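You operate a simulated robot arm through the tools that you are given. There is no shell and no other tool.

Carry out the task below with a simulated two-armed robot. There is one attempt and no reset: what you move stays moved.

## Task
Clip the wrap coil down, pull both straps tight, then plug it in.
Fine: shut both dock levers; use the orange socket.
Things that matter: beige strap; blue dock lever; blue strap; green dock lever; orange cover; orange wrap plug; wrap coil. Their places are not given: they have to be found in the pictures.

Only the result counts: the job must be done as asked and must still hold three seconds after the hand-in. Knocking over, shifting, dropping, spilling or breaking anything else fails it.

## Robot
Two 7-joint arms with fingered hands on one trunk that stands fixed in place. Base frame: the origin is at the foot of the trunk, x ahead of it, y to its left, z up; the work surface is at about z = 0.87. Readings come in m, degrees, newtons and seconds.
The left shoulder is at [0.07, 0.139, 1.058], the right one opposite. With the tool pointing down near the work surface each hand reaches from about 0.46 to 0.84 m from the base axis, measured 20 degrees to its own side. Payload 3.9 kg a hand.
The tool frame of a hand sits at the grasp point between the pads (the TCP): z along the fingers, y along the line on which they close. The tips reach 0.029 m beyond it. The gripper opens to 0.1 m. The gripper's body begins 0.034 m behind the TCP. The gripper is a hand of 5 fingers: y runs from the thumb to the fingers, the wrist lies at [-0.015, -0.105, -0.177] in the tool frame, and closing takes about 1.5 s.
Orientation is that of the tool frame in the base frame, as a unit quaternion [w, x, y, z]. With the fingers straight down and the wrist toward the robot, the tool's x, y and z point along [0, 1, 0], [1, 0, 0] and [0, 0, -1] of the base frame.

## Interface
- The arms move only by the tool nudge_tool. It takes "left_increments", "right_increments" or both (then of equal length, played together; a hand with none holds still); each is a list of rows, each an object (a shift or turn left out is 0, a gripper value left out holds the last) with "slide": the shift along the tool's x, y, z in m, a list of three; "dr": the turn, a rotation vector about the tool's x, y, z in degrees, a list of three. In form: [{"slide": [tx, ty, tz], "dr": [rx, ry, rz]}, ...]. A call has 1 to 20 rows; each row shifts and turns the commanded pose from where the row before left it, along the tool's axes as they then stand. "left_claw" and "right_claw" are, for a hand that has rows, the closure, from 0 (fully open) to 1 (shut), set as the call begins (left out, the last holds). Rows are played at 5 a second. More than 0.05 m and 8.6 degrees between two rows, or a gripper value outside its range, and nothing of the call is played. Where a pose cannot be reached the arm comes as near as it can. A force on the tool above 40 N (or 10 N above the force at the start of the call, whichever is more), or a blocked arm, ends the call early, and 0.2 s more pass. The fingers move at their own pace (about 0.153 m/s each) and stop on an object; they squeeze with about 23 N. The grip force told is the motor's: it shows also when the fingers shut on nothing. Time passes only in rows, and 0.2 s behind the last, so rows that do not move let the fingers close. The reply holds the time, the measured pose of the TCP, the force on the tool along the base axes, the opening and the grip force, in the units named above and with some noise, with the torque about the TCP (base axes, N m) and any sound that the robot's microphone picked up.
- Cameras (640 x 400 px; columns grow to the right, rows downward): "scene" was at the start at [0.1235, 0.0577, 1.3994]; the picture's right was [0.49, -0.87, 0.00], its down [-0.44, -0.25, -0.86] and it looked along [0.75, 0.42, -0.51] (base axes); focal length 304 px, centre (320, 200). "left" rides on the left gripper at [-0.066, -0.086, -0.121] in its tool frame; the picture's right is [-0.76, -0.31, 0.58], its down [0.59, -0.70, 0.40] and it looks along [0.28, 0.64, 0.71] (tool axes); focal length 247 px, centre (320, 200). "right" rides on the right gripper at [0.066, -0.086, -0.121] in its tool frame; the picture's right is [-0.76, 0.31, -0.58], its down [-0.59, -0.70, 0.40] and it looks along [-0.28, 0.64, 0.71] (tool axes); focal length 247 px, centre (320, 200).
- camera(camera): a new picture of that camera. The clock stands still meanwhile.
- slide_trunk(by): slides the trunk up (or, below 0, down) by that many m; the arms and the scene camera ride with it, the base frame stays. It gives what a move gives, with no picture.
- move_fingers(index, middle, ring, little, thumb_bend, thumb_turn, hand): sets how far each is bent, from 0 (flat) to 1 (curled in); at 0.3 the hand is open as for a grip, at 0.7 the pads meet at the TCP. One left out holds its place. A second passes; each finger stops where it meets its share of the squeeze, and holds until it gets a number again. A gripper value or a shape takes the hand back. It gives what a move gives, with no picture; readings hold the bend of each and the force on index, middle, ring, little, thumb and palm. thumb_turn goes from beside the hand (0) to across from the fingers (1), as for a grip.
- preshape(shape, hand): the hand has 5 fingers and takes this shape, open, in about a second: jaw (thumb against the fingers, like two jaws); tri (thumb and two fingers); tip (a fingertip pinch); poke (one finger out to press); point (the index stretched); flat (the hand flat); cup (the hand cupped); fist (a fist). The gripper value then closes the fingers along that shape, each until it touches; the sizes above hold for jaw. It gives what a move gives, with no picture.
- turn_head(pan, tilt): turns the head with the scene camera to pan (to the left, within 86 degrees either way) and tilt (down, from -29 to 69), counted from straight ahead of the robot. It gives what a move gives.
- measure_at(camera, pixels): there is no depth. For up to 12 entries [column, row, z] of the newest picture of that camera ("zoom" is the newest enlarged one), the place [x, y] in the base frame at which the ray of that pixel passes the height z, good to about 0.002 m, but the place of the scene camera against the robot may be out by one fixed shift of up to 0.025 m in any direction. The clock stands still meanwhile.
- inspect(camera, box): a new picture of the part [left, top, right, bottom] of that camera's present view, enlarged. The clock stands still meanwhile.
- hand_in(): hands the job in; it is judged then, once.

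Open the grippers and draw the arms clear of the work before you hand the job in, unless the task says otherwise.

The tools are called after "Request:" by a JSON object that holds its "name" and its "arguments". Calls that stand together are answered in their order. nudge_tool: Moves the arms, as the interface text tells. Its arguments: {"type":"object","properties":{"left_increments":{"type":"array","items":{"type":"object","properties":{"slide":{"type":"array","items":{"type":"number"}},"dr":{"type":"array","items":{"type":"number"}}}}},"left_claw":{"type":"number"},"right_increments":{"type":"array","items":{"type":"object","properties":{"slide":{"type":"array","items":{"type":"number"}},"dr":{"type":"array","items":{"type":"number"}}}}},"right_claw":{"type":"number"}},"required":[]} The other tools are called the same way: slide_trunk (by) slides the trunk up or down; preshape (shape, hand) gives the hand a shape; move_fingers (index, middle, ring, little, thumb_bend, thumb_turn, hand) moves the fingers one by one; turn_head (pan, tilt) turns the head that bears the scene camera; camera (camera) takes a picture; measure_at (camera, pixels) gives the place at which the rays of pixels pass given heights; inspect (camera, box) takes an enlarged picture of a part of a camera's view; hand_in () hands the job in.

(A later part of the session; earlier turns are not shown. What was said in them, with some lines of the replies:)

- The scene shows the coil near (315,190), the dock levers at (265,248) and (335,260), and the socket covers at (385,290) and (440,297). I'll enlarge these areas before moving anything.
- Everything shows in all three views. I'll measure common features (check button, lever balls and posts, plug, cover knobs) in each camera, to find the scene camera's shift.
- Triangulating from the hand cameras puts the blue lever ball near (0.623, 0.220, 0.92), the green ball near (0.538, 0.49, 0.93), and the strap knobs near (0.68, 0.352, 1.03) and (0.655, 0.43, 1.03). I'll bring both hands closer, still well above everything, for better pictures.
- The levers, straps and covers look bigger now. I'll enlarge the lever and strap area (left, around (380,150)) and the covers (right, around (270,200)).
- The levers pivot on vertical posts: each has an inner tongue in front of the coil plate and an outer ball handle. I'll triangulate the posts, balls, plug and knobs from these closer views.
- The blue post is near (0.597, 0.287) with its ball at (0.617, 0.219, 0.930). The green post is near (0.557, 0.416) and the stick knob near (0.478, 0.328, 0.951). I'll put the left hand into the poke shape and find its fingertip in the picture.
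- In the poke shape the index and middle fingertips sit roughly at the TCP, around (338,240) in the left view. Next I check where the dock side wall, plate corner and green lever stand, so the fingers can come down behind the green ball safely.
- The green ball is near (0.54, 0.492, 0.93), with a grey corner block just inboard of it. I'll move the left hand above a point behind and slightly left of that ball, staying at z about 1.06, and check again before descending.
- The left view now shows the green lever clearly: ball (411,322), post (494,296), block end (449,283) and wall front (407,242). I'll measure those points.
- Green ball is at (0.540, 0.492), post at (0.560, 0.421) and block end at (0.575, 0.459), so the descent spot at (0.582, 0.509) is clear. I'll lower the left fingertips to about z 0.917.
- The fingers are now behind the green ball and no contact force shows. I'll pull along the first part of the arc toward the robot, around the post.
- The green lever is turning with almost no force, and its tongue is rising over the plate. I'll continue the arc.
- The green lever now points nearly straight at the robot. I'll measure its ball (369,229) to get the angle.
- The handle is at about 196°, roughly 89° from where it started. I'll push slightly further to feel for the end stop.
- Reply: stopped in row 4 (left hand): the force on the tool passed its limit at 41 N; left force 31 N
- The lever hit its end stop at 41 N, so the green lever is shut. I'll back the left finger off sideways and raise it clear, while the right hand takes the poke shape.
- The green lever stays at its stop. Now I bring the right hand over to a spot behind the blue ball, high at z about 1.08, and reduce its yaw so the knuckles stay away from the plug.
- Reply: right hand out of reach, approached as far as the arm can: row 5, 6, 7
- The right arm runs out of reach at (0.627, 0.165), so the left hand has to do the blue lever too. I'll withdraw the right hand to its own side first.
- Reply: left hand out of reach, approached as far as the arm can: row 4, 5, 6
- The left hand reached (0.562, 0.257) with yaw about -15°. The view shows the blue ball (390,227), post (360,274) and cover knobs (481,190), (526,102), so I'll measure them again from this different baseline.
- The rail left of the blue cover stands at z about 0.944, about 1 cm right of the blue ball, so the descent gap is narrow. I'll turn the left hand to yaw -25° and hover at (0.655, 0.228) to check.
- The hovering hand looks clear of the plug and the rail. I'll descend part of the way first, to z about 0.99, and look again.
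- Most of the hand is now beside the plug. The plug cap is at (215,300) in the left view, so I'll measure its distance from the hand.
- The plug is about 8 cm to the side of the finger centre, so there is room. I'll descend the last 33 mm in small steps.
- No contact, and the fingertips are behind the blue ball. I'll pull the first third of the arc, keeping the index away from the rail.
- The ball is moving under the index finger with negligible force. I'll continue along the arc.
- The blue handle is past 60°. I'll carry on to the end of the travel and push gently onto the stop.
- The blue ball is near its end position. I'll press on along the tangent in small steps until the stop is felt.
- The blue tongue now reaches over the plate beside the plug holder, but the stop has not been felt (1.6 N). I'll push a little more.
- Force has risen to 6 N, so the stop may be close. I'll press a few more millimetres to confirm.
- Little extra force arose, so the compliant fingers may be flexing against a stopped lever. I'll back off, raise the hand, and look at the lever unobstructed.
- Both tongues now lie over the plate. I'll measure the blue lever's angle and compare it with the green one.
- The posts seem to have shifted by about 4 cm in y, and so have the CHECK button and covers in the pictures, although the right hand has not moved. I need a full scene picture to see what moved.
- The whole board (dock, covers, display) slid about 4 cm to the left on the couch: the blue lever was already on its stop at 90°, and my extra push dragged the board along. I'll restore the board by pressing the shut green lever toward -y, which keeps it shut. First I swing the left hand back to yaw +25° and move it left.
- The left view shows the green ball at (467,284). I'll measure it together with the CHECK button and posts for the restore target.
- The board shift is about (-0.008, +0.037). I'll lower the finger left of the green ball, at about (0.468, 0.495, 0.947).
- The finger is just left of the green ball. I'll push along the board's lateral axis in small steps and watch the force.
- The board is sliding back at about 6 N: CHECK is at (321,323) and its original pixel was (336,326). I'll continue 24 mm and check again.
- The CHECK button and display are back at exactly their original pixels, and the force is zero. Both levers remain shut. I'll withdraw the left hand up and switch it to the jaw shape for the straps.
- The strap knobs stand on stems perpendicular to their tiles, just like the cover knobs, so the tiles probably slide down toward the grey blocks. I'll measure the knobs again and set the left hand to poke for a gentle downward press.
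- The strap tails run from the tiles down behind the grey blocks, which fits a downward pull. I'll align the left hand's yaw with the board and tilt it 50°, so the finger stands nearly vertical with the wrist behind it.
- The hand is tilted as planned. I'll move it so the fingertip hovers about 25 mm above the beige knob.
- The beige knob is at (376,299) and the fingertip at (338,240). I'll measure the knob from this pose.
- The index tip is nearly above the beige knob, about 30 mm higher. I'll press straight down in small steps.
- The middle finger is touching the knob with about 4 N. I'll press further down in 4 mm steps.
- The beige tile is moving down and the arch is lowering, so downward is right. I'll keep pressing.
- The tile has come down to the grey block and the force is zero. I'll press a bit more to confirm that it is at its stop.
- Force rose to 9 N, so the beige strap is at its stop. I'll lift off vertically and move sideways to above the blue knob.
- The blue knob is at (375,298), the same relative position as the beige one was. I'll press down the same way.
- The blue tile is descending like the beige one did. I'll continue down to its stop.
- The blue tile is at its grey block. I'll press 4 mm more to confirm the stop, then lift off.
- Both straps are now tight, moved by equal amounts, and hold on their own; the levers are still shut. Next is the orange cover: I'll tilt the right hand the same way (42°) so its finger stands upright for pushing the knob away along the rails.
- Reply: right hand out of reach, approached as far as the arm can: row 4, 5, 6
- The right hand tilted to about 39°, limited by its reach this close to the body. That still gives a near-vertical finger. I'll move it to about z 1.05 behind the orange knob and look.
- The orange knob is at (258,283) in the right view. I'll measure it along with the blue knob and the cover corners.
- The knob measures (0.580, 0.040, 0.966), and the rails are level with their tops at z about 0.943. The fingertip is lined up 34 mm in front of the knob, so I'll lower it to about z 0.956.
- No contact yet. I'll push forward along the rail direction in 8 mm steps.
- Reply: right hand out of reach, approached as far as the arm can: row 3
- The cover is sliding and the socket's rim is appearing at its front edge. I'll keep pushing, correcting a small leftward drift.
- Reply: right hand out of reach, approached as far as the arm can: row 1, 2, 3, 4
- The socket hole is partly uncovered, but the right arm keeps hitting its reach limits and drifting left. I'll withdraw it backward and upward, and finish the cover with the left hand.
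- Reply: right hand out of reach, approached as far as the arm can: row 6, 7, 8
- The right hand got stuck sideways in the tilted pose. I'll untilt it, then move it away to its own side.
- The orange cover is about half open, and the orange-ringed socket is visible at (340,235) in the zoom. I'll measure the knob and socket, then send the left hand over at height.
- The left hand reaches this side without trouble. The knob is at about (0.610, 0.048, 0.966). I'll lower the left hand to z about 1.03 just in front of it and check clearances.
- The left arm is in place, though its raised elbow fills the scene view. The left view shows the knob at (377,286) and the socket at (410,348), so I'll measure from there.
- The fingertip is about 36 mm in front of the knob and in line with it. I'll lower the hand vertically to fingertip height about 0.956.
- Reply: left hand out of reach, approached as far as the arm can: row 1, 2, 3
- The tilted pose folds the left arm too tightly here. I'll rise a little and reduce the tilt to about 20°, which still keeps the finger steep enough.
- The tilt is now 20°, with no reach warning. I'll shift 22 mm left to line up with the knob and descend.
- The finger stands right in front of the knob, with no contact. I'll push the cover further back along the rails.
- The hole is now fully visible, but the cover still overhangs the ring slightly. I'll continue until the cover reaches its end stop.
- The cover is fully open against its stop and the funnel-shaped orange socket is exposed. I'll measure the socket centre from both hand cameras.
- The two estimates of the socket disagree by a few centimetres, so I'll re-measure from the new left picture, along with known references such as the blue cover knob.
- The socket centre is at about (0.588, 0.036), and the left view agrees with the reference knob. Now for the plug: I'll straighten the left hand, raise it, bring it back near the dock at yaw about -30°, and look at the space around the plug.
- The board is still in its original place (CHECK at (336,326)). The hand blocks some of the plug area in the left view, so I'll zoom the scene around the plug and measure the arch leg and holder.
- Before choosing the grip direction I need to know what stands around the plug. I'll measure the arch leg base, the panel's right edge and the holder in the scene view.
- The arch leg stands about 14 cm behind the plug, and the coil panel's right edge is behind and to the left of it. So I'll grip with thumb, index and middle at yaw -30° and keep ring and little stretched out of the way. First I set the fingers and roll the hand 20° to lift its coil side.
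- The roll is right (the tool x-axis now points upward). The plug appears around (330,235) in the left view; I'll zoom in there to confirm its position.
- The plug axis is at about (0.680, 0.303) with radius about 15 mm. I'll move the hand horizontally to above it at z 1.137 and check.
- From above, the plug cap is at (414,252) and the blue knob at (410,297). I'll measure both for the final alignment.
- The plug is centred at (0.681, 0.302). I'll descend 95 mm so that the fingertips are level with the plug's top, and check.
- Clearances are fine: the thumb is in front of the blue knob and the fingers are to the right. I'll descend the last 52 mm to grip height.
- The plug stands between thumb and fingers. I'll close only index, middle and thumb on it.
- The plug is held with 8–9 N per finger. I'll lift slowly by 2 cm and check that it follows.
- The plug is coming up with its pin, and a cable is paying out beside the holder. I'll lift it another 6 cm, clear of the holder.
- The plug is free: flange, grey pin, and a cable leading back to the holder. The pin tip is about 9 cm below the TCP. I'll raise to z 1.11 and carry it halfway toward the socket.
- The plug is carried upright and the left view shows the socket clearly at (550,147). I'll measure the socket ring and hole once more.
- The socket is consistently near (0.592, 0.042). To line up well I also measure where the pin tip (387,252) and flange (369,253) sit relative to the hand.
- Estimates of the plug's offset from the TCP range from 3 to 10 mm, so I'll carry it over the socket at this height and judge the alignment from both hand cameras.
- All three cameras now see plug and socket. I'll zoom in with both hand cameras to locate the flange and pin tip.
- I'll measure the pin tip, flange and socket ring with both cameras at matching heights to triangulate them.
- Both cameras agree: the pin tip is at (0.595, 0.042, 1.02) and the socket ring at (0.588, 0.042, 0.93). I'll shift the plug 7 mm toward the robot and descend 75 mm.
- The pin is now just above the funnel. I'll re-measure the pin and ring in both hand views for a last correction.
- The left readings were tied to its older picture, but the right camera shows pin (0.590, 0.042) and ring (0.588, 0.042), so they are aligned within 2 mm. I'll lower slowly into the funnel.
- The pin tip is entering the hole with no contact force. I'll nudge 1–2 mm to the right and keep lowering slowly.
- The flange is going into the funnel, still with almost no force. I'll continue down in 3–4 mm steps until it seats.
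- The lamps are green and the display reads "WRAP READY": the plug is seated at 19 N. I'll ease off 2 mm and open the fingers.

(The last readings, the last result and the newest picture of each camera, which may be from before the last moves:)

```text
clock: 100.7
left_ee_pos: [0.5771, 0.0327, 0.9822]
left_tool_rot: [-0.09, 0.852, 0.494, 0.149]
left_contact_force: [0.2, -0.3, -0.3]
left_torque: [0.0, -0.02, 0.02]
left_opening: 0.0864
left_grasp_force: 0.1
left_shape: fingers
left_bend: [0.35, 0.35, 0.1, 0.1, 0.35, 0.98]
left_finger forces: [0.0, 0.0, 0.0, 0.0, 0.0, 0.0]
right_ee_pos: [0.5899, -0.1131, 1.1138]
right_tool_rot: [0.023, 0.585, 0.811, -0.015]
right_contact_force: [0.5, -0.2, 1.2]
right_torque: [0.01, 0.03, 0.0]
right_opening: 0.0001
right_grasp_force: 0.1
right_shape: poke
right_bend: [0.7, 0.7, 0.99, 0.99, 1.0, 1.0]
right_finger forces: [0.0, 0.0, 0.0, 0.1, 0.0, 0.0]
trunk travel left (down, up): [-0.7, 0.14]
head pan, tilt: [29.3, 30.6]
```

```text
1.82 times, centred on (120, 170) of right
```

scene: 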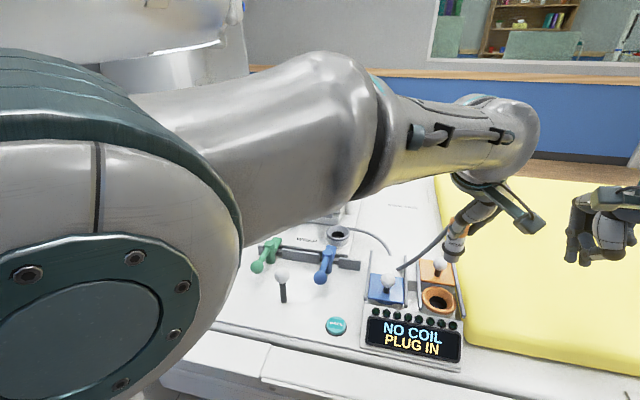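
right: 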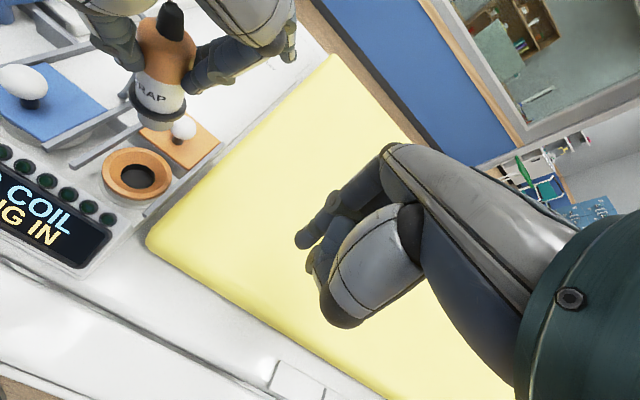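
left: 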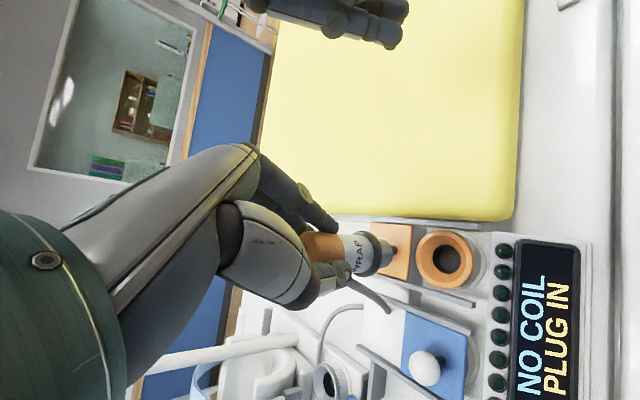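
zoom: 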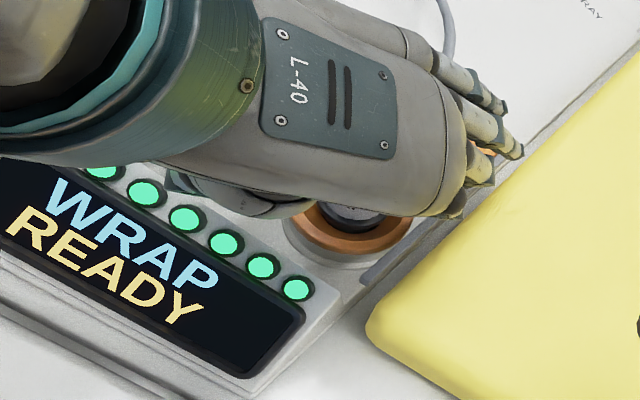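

The display stays "WRAP READY" after release, though the plug may have risen slightly. I'll raise the hand straight up and inspect the seating.

Request:
{"name": "nudge_tool", "arguments": {"left_increments": [{"slide": [0.0034, 0, -0.0094]}, {"slide": [0.0068, 0, -0.0188]}, {"slide": [0.0086, 0, -0.0235]}, {"slide": [0.0086, 0, -0.0235]}, {"slide": [0.0086, 0, -0.0235]}, {"slide": [0.0086, 0, -0.0235]}, {"slide": [0, 0, 0]}]}}

Request:
{"name": "camera", "arguments": {"camera": "left"}}

Request:
{"name": "inspect", "arguments": {"camera": "right", "box": [40, 60, 240, 240]}}

Request:
{"name": "inspect", "arguments": {"camera": "left", "box": [300, 180, 520, 340]}}

Request:
{"name": "camera", "arguments": {"camera": "scene"}}

```text
clock: 102.3
left_ee_pos: [0.5782, 0.0313, 1.1136]
left_tool_rot: [-0.09, 0.853, 0.493, 0.149]
left_contact_force: [-0.1, 0.5, -0.9]
left_torque: [0.0, 0.02, 0.03]
left_opening: 0.0865
left_grasp_force: 0.1
left_shape: fingers
left_bend: [0.35, 0.35, 0.1, 0.1, 0.35, 0.98]
left_finger forces: [0.1, 0.0, 0.1, 0.1, 0.1, 0.1]
right_ee_pos: [0.5907, -0.1131, 1.1144]
right_tool_rot: [0.023, 0.586, 0.81, -0.016]
right_contact_force: [1.1, -0.5, -0.7]
right_torque: [0.02, 0.02, 0.02]
right_opening: 0.0
right_grasp_force: 0.1
right_shape: poke
right_bend: [0.7, 0.7, 0.99, 0.99, 1.0, 1.0]
right_finger forces: [0.0, 0.0, 0.1, 0.0, 0.0, 0.0]
trunk travel left (down, up): [-0.7, 0.14]
head pan, tilt: [29.3, 30.6]
```

```text
taken
```

left: 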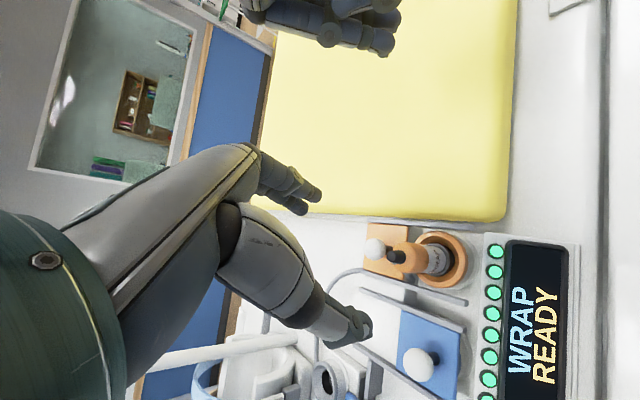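

```text
2.22 times, centred on (140, 150) of right
```

zoom: 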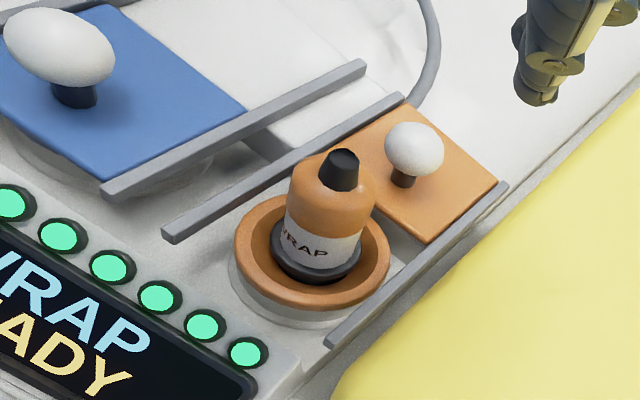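

```text
2.50 times, centred on (410, 260) of left
```

zoom: 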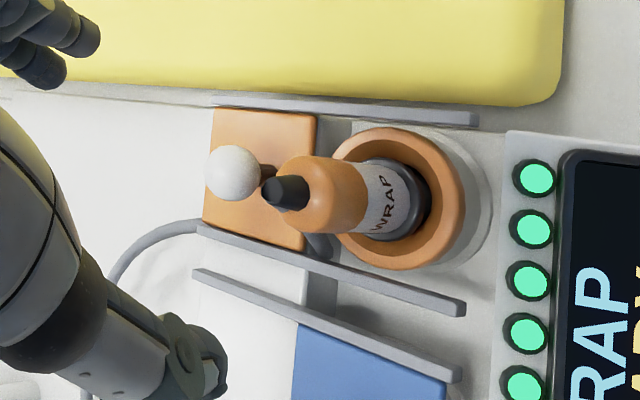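

```text
taken
```

scene: 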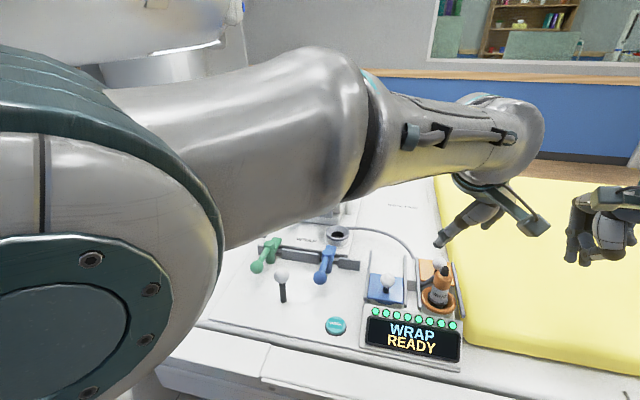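

The plug stands in the orange socket with all lamps green; straps, levers and board are in place. I'll withdraw the left arm up and over to its own side and raise the right hand.

Request:
{"name": "nudge_tool", "arguments": {"left_increments": [{"slide": [0.012, 0, -0.0329]}, {"slide": [0.012, 0, -0.0329]}, {"slide": [0.0244, -0.0293, 0.0033]}, {"slide": [0.0244, -0.0293, 0.0033]}, {"slide": [0.0244, -0.0293, 0.0033]}, {"slide": [0.0244, -0.0293, 0.0033]}, {"slide": [0.0244, -0.0293, 0.0033]}, {"slide": [0.0244, -0.0293, 0.0033]}, {"slide": [0.0244, -0.0293, 0.0033]}, {"slide": [0.0244, -0.0293, 0.0033]}, {"slide": [0.0244, -0.0293, 0.0033]}, {"slide": [0.0244, -0.0293, 0.0033]}, {"slide": [0.0244, -0.0293, 0.0033]}, {"slide": [0, 0, 0]}]}}

Request:
{"name": "nudge_tool", "arguments": {"right_increments": [{"slide": [-0.01, 0, -0.03]}, {"slide": [-0.01, 0, -0.03]}, {"slide": [-0.01, 0, -0.03]}, {"slide": [0, 0, 0]}]}}

Request:
{"name": "preshape", "arguments": {"hand": "left", "shape": "jaw"}}

Request:
{"name": "preshape", "arguments": {"hand": "right", "shape": "jaw"}}

Request:
{"name": "camera", "arguments": {"camera": "scene"}}

Request:
{"name": "inspect", "arguments": {"camera": "scene", "box": [220, 220, 480, 380]}}

Request:
{"name": "inspect", "arguments": {"camera": "scene", "box": [220, 90, 400, 280]}}

```text
clock: 105.3
left_ee_pos: [0.4302, 0.4206, 1.2412]
left_tool_rot: [-0.09, 0.852, 0.494, 0.149]
left_contact_force: [-0.7, -0.6, 0.5]
left_torque: [0.05, -0.01, 0.01]
left_opening: 0.0865
left_grasp_force: 0.0
left_shape: fingers
left_bend: [0.35, 0.35, 0.1, 0.1, 0.35, 0.98]
left_finger forces: [0.1, 0.0, 0.0, 0.0, 0.0, 0.1]
right_ee_pos: [0.5908, -0.1131, 1.1143]
right_tool_rot: [0.023, 0.585, 0.81, -0.015]
right_contact_force: [0.3, -0.3, -0.2]
right_torque: [0.01, -0.03, 0.03]
right_opening: 0.0
right_grasp_force: 0.0
right_shape: poke
right_bend: [0.7, 0.7, 0.99, 0.99, 1.0, 1.0]
right_finger forces: [0.0, 0.0, 0.0, 0.1, 0.1, 0.1]
trunk travel left (down, up): [-0.7, 0.14]
head pan, tilt: [29.3, 30.6]
```

```text
clock: 106.3
left_ee_pos: [0.4304, 0.4221, 1.2413]
left_tool_rot: [-0.09, 0.852, 0.493, 0.149]
left_contact_force: [0.8, 0.7, -0.2]
left_torque: [-0.01, 0.01, 0.0]
left_opening: 0.0868
left_grasp_force: 0.1
left_shape: fingers
left_bend: [0.35, 0.35, 0.1, 0.1, 0.35, 0.98]
left_finger forces: [0.1, 0.0, 0.0, 0.0, 0.0, 0.1]
right_ee_pos: [0.5974, -0.1392, 1.2069]
right_tool_rot: [0.023, 0.586, 0.81, -0.016]
right_contact_force: [0.2, 0.5, -0.1]
right_torque: [0.02, -0.03, 0.0]
right_opening: 0.0
right_grasp_force: 0.2
right_shape: poke
right_bend: [0.7, 0.7, 0.99, 0.99, 1.0, 1.0]
right_finger forces: [0.0, 0.0, 0.0, 0.1, 0.1, 0.1]
trunk travel left (down, up): [-0.7, 0.14]
head pan, tilt: [29.3, 30.6]
```

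```text
clock: 107.2
left_ee_pos: [0.4293, 0.4218, 1.2408]
left_tool_rot: [-0.09, 0.853, 0.493, 0.148]
left_contact_force: [1.0, 0.1, -0.2]
left_torque: [-0.01, 0.01, 0.0]
left_opening: 0.1
left_grasp_force: 0.0
left_shape: jaw
left_bend: [0.3, 0.3, 0.3, 0.3, 0.3, 0.98]
left_finger forces: [0.1, 0.0, 0.0, 0.0, 0.1, 0.0]
right_ee_pos: [0.5965, -0.1393, 1.2069]
right_tool_rot: [0.023, 0.585, 0.81, -0.016]
right_contact_force: [-0.5, -0.6, -0.2]
right_torque: [0.0, 0.01, -0.01]
right_opening: 0.0
right_grasp_force: 0.0
right_shape: poke
right_bend: [0.7, 0.7, 0.99, 0.99, 1.0, 1.0]
right_finger forces: [0.0, 0.0, 0.0, 0.0, 0.0, 0.1]
trunk travel left (down, up): [-0.7, 0.14]
head pan, tilt: [29.3, 30.6]
```

```text
clock: 108.1
left_ee_pos: [0.4298, 0.4224, 1.2409]
left_tool_rot: [-0.09, 0.853, 0.493, 0.148]
left_contact_force: [0.9, -0.4, 0.5]
left_torque: [-0.01, 0.01, 0.03]
left_opening: 0.0998
left_grasp_force: 0.1
left_shape: jaw
left_bend: [0.3, 0.3, 0.3, 0.3, 0.3, 0.98]
left_finger forces: [0.0, 0.1, 0.1, 0.0, 0.1, 0.1]
right_ee_pos: [0.5961, -0.1377, 1.2077]
right_tool_rot: [0.023, 0.585, 0.811, -0.015]
right_contact_force: [-0.1, 0.2, -0.2]
right_torque: [0.02, 0.02, -0.02]
right_opening: 0.1
right_grasp_force: 0.0
right_shape: jaw
right_bend: [0.3, 0.3, 0.3, 0.3, 0.3, 0.98]
right_finger forces: [0.0, 0.1, 0.0, 0.1, 0.1, 0.0]
trunk travel left (down, up): [-0.7, 0.14]
head pan, tilt: [29.3, 30.6]
```

```text
taken
```

scene: 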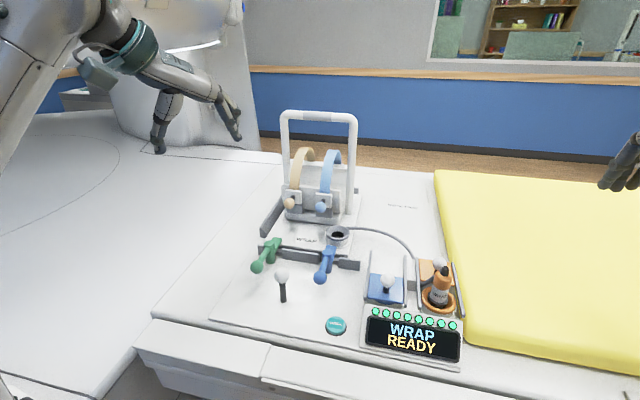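

```text
2.46 times, centred on (350, 300) of scene
```

zoom: 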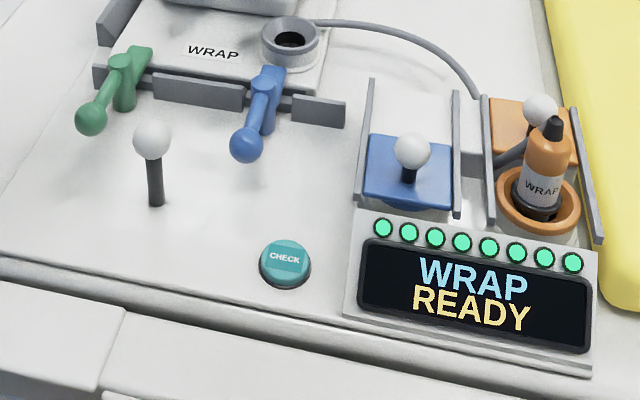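

```text
2.11 times, centred on (310, 185) of scene
```

zoom: 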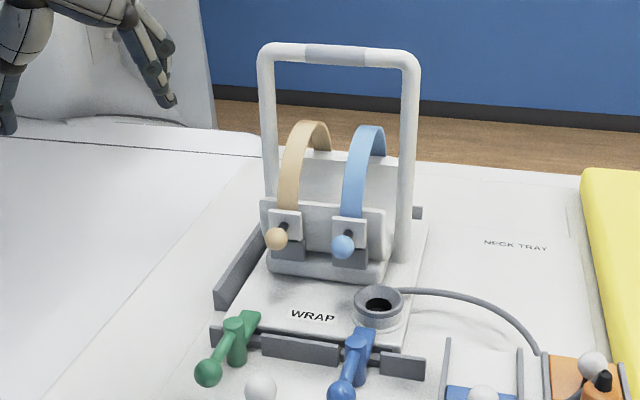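

Final check: both levers are shut, both straps are down, the plug is in the orange socket, the display reads "WRAP READY" with all lamps green, and CHECK sits at its original pixel. Both hands are open and clear, so I hand the job in.

Request:
{"name": "hand_in", "arguments": {}}

```text
The job is handed in.
```

The job is handed in. The wrap coil is clipped down with both dock levers shut, both straps are pulled tight, and the orange plug is in the orange socket. Before hand-in the display read "WRAP READY" with all eight lamps green, and it stayed that way after I let go of the plug. Both hands were open and clear of the work.

- **Board shift:** while closing the blue lever I pushed past its stop, and the whole board (dock, covers and display) slid about 4 cm to the left. I pushed it back until the CHECK button and display were at their original pixels. If the judging counts any movement along the way, that could cost the job.
- **Plug seating:** after release the plug rose slightly and leans a little in the funnel. I didn't press it again because the lamps stayed green.
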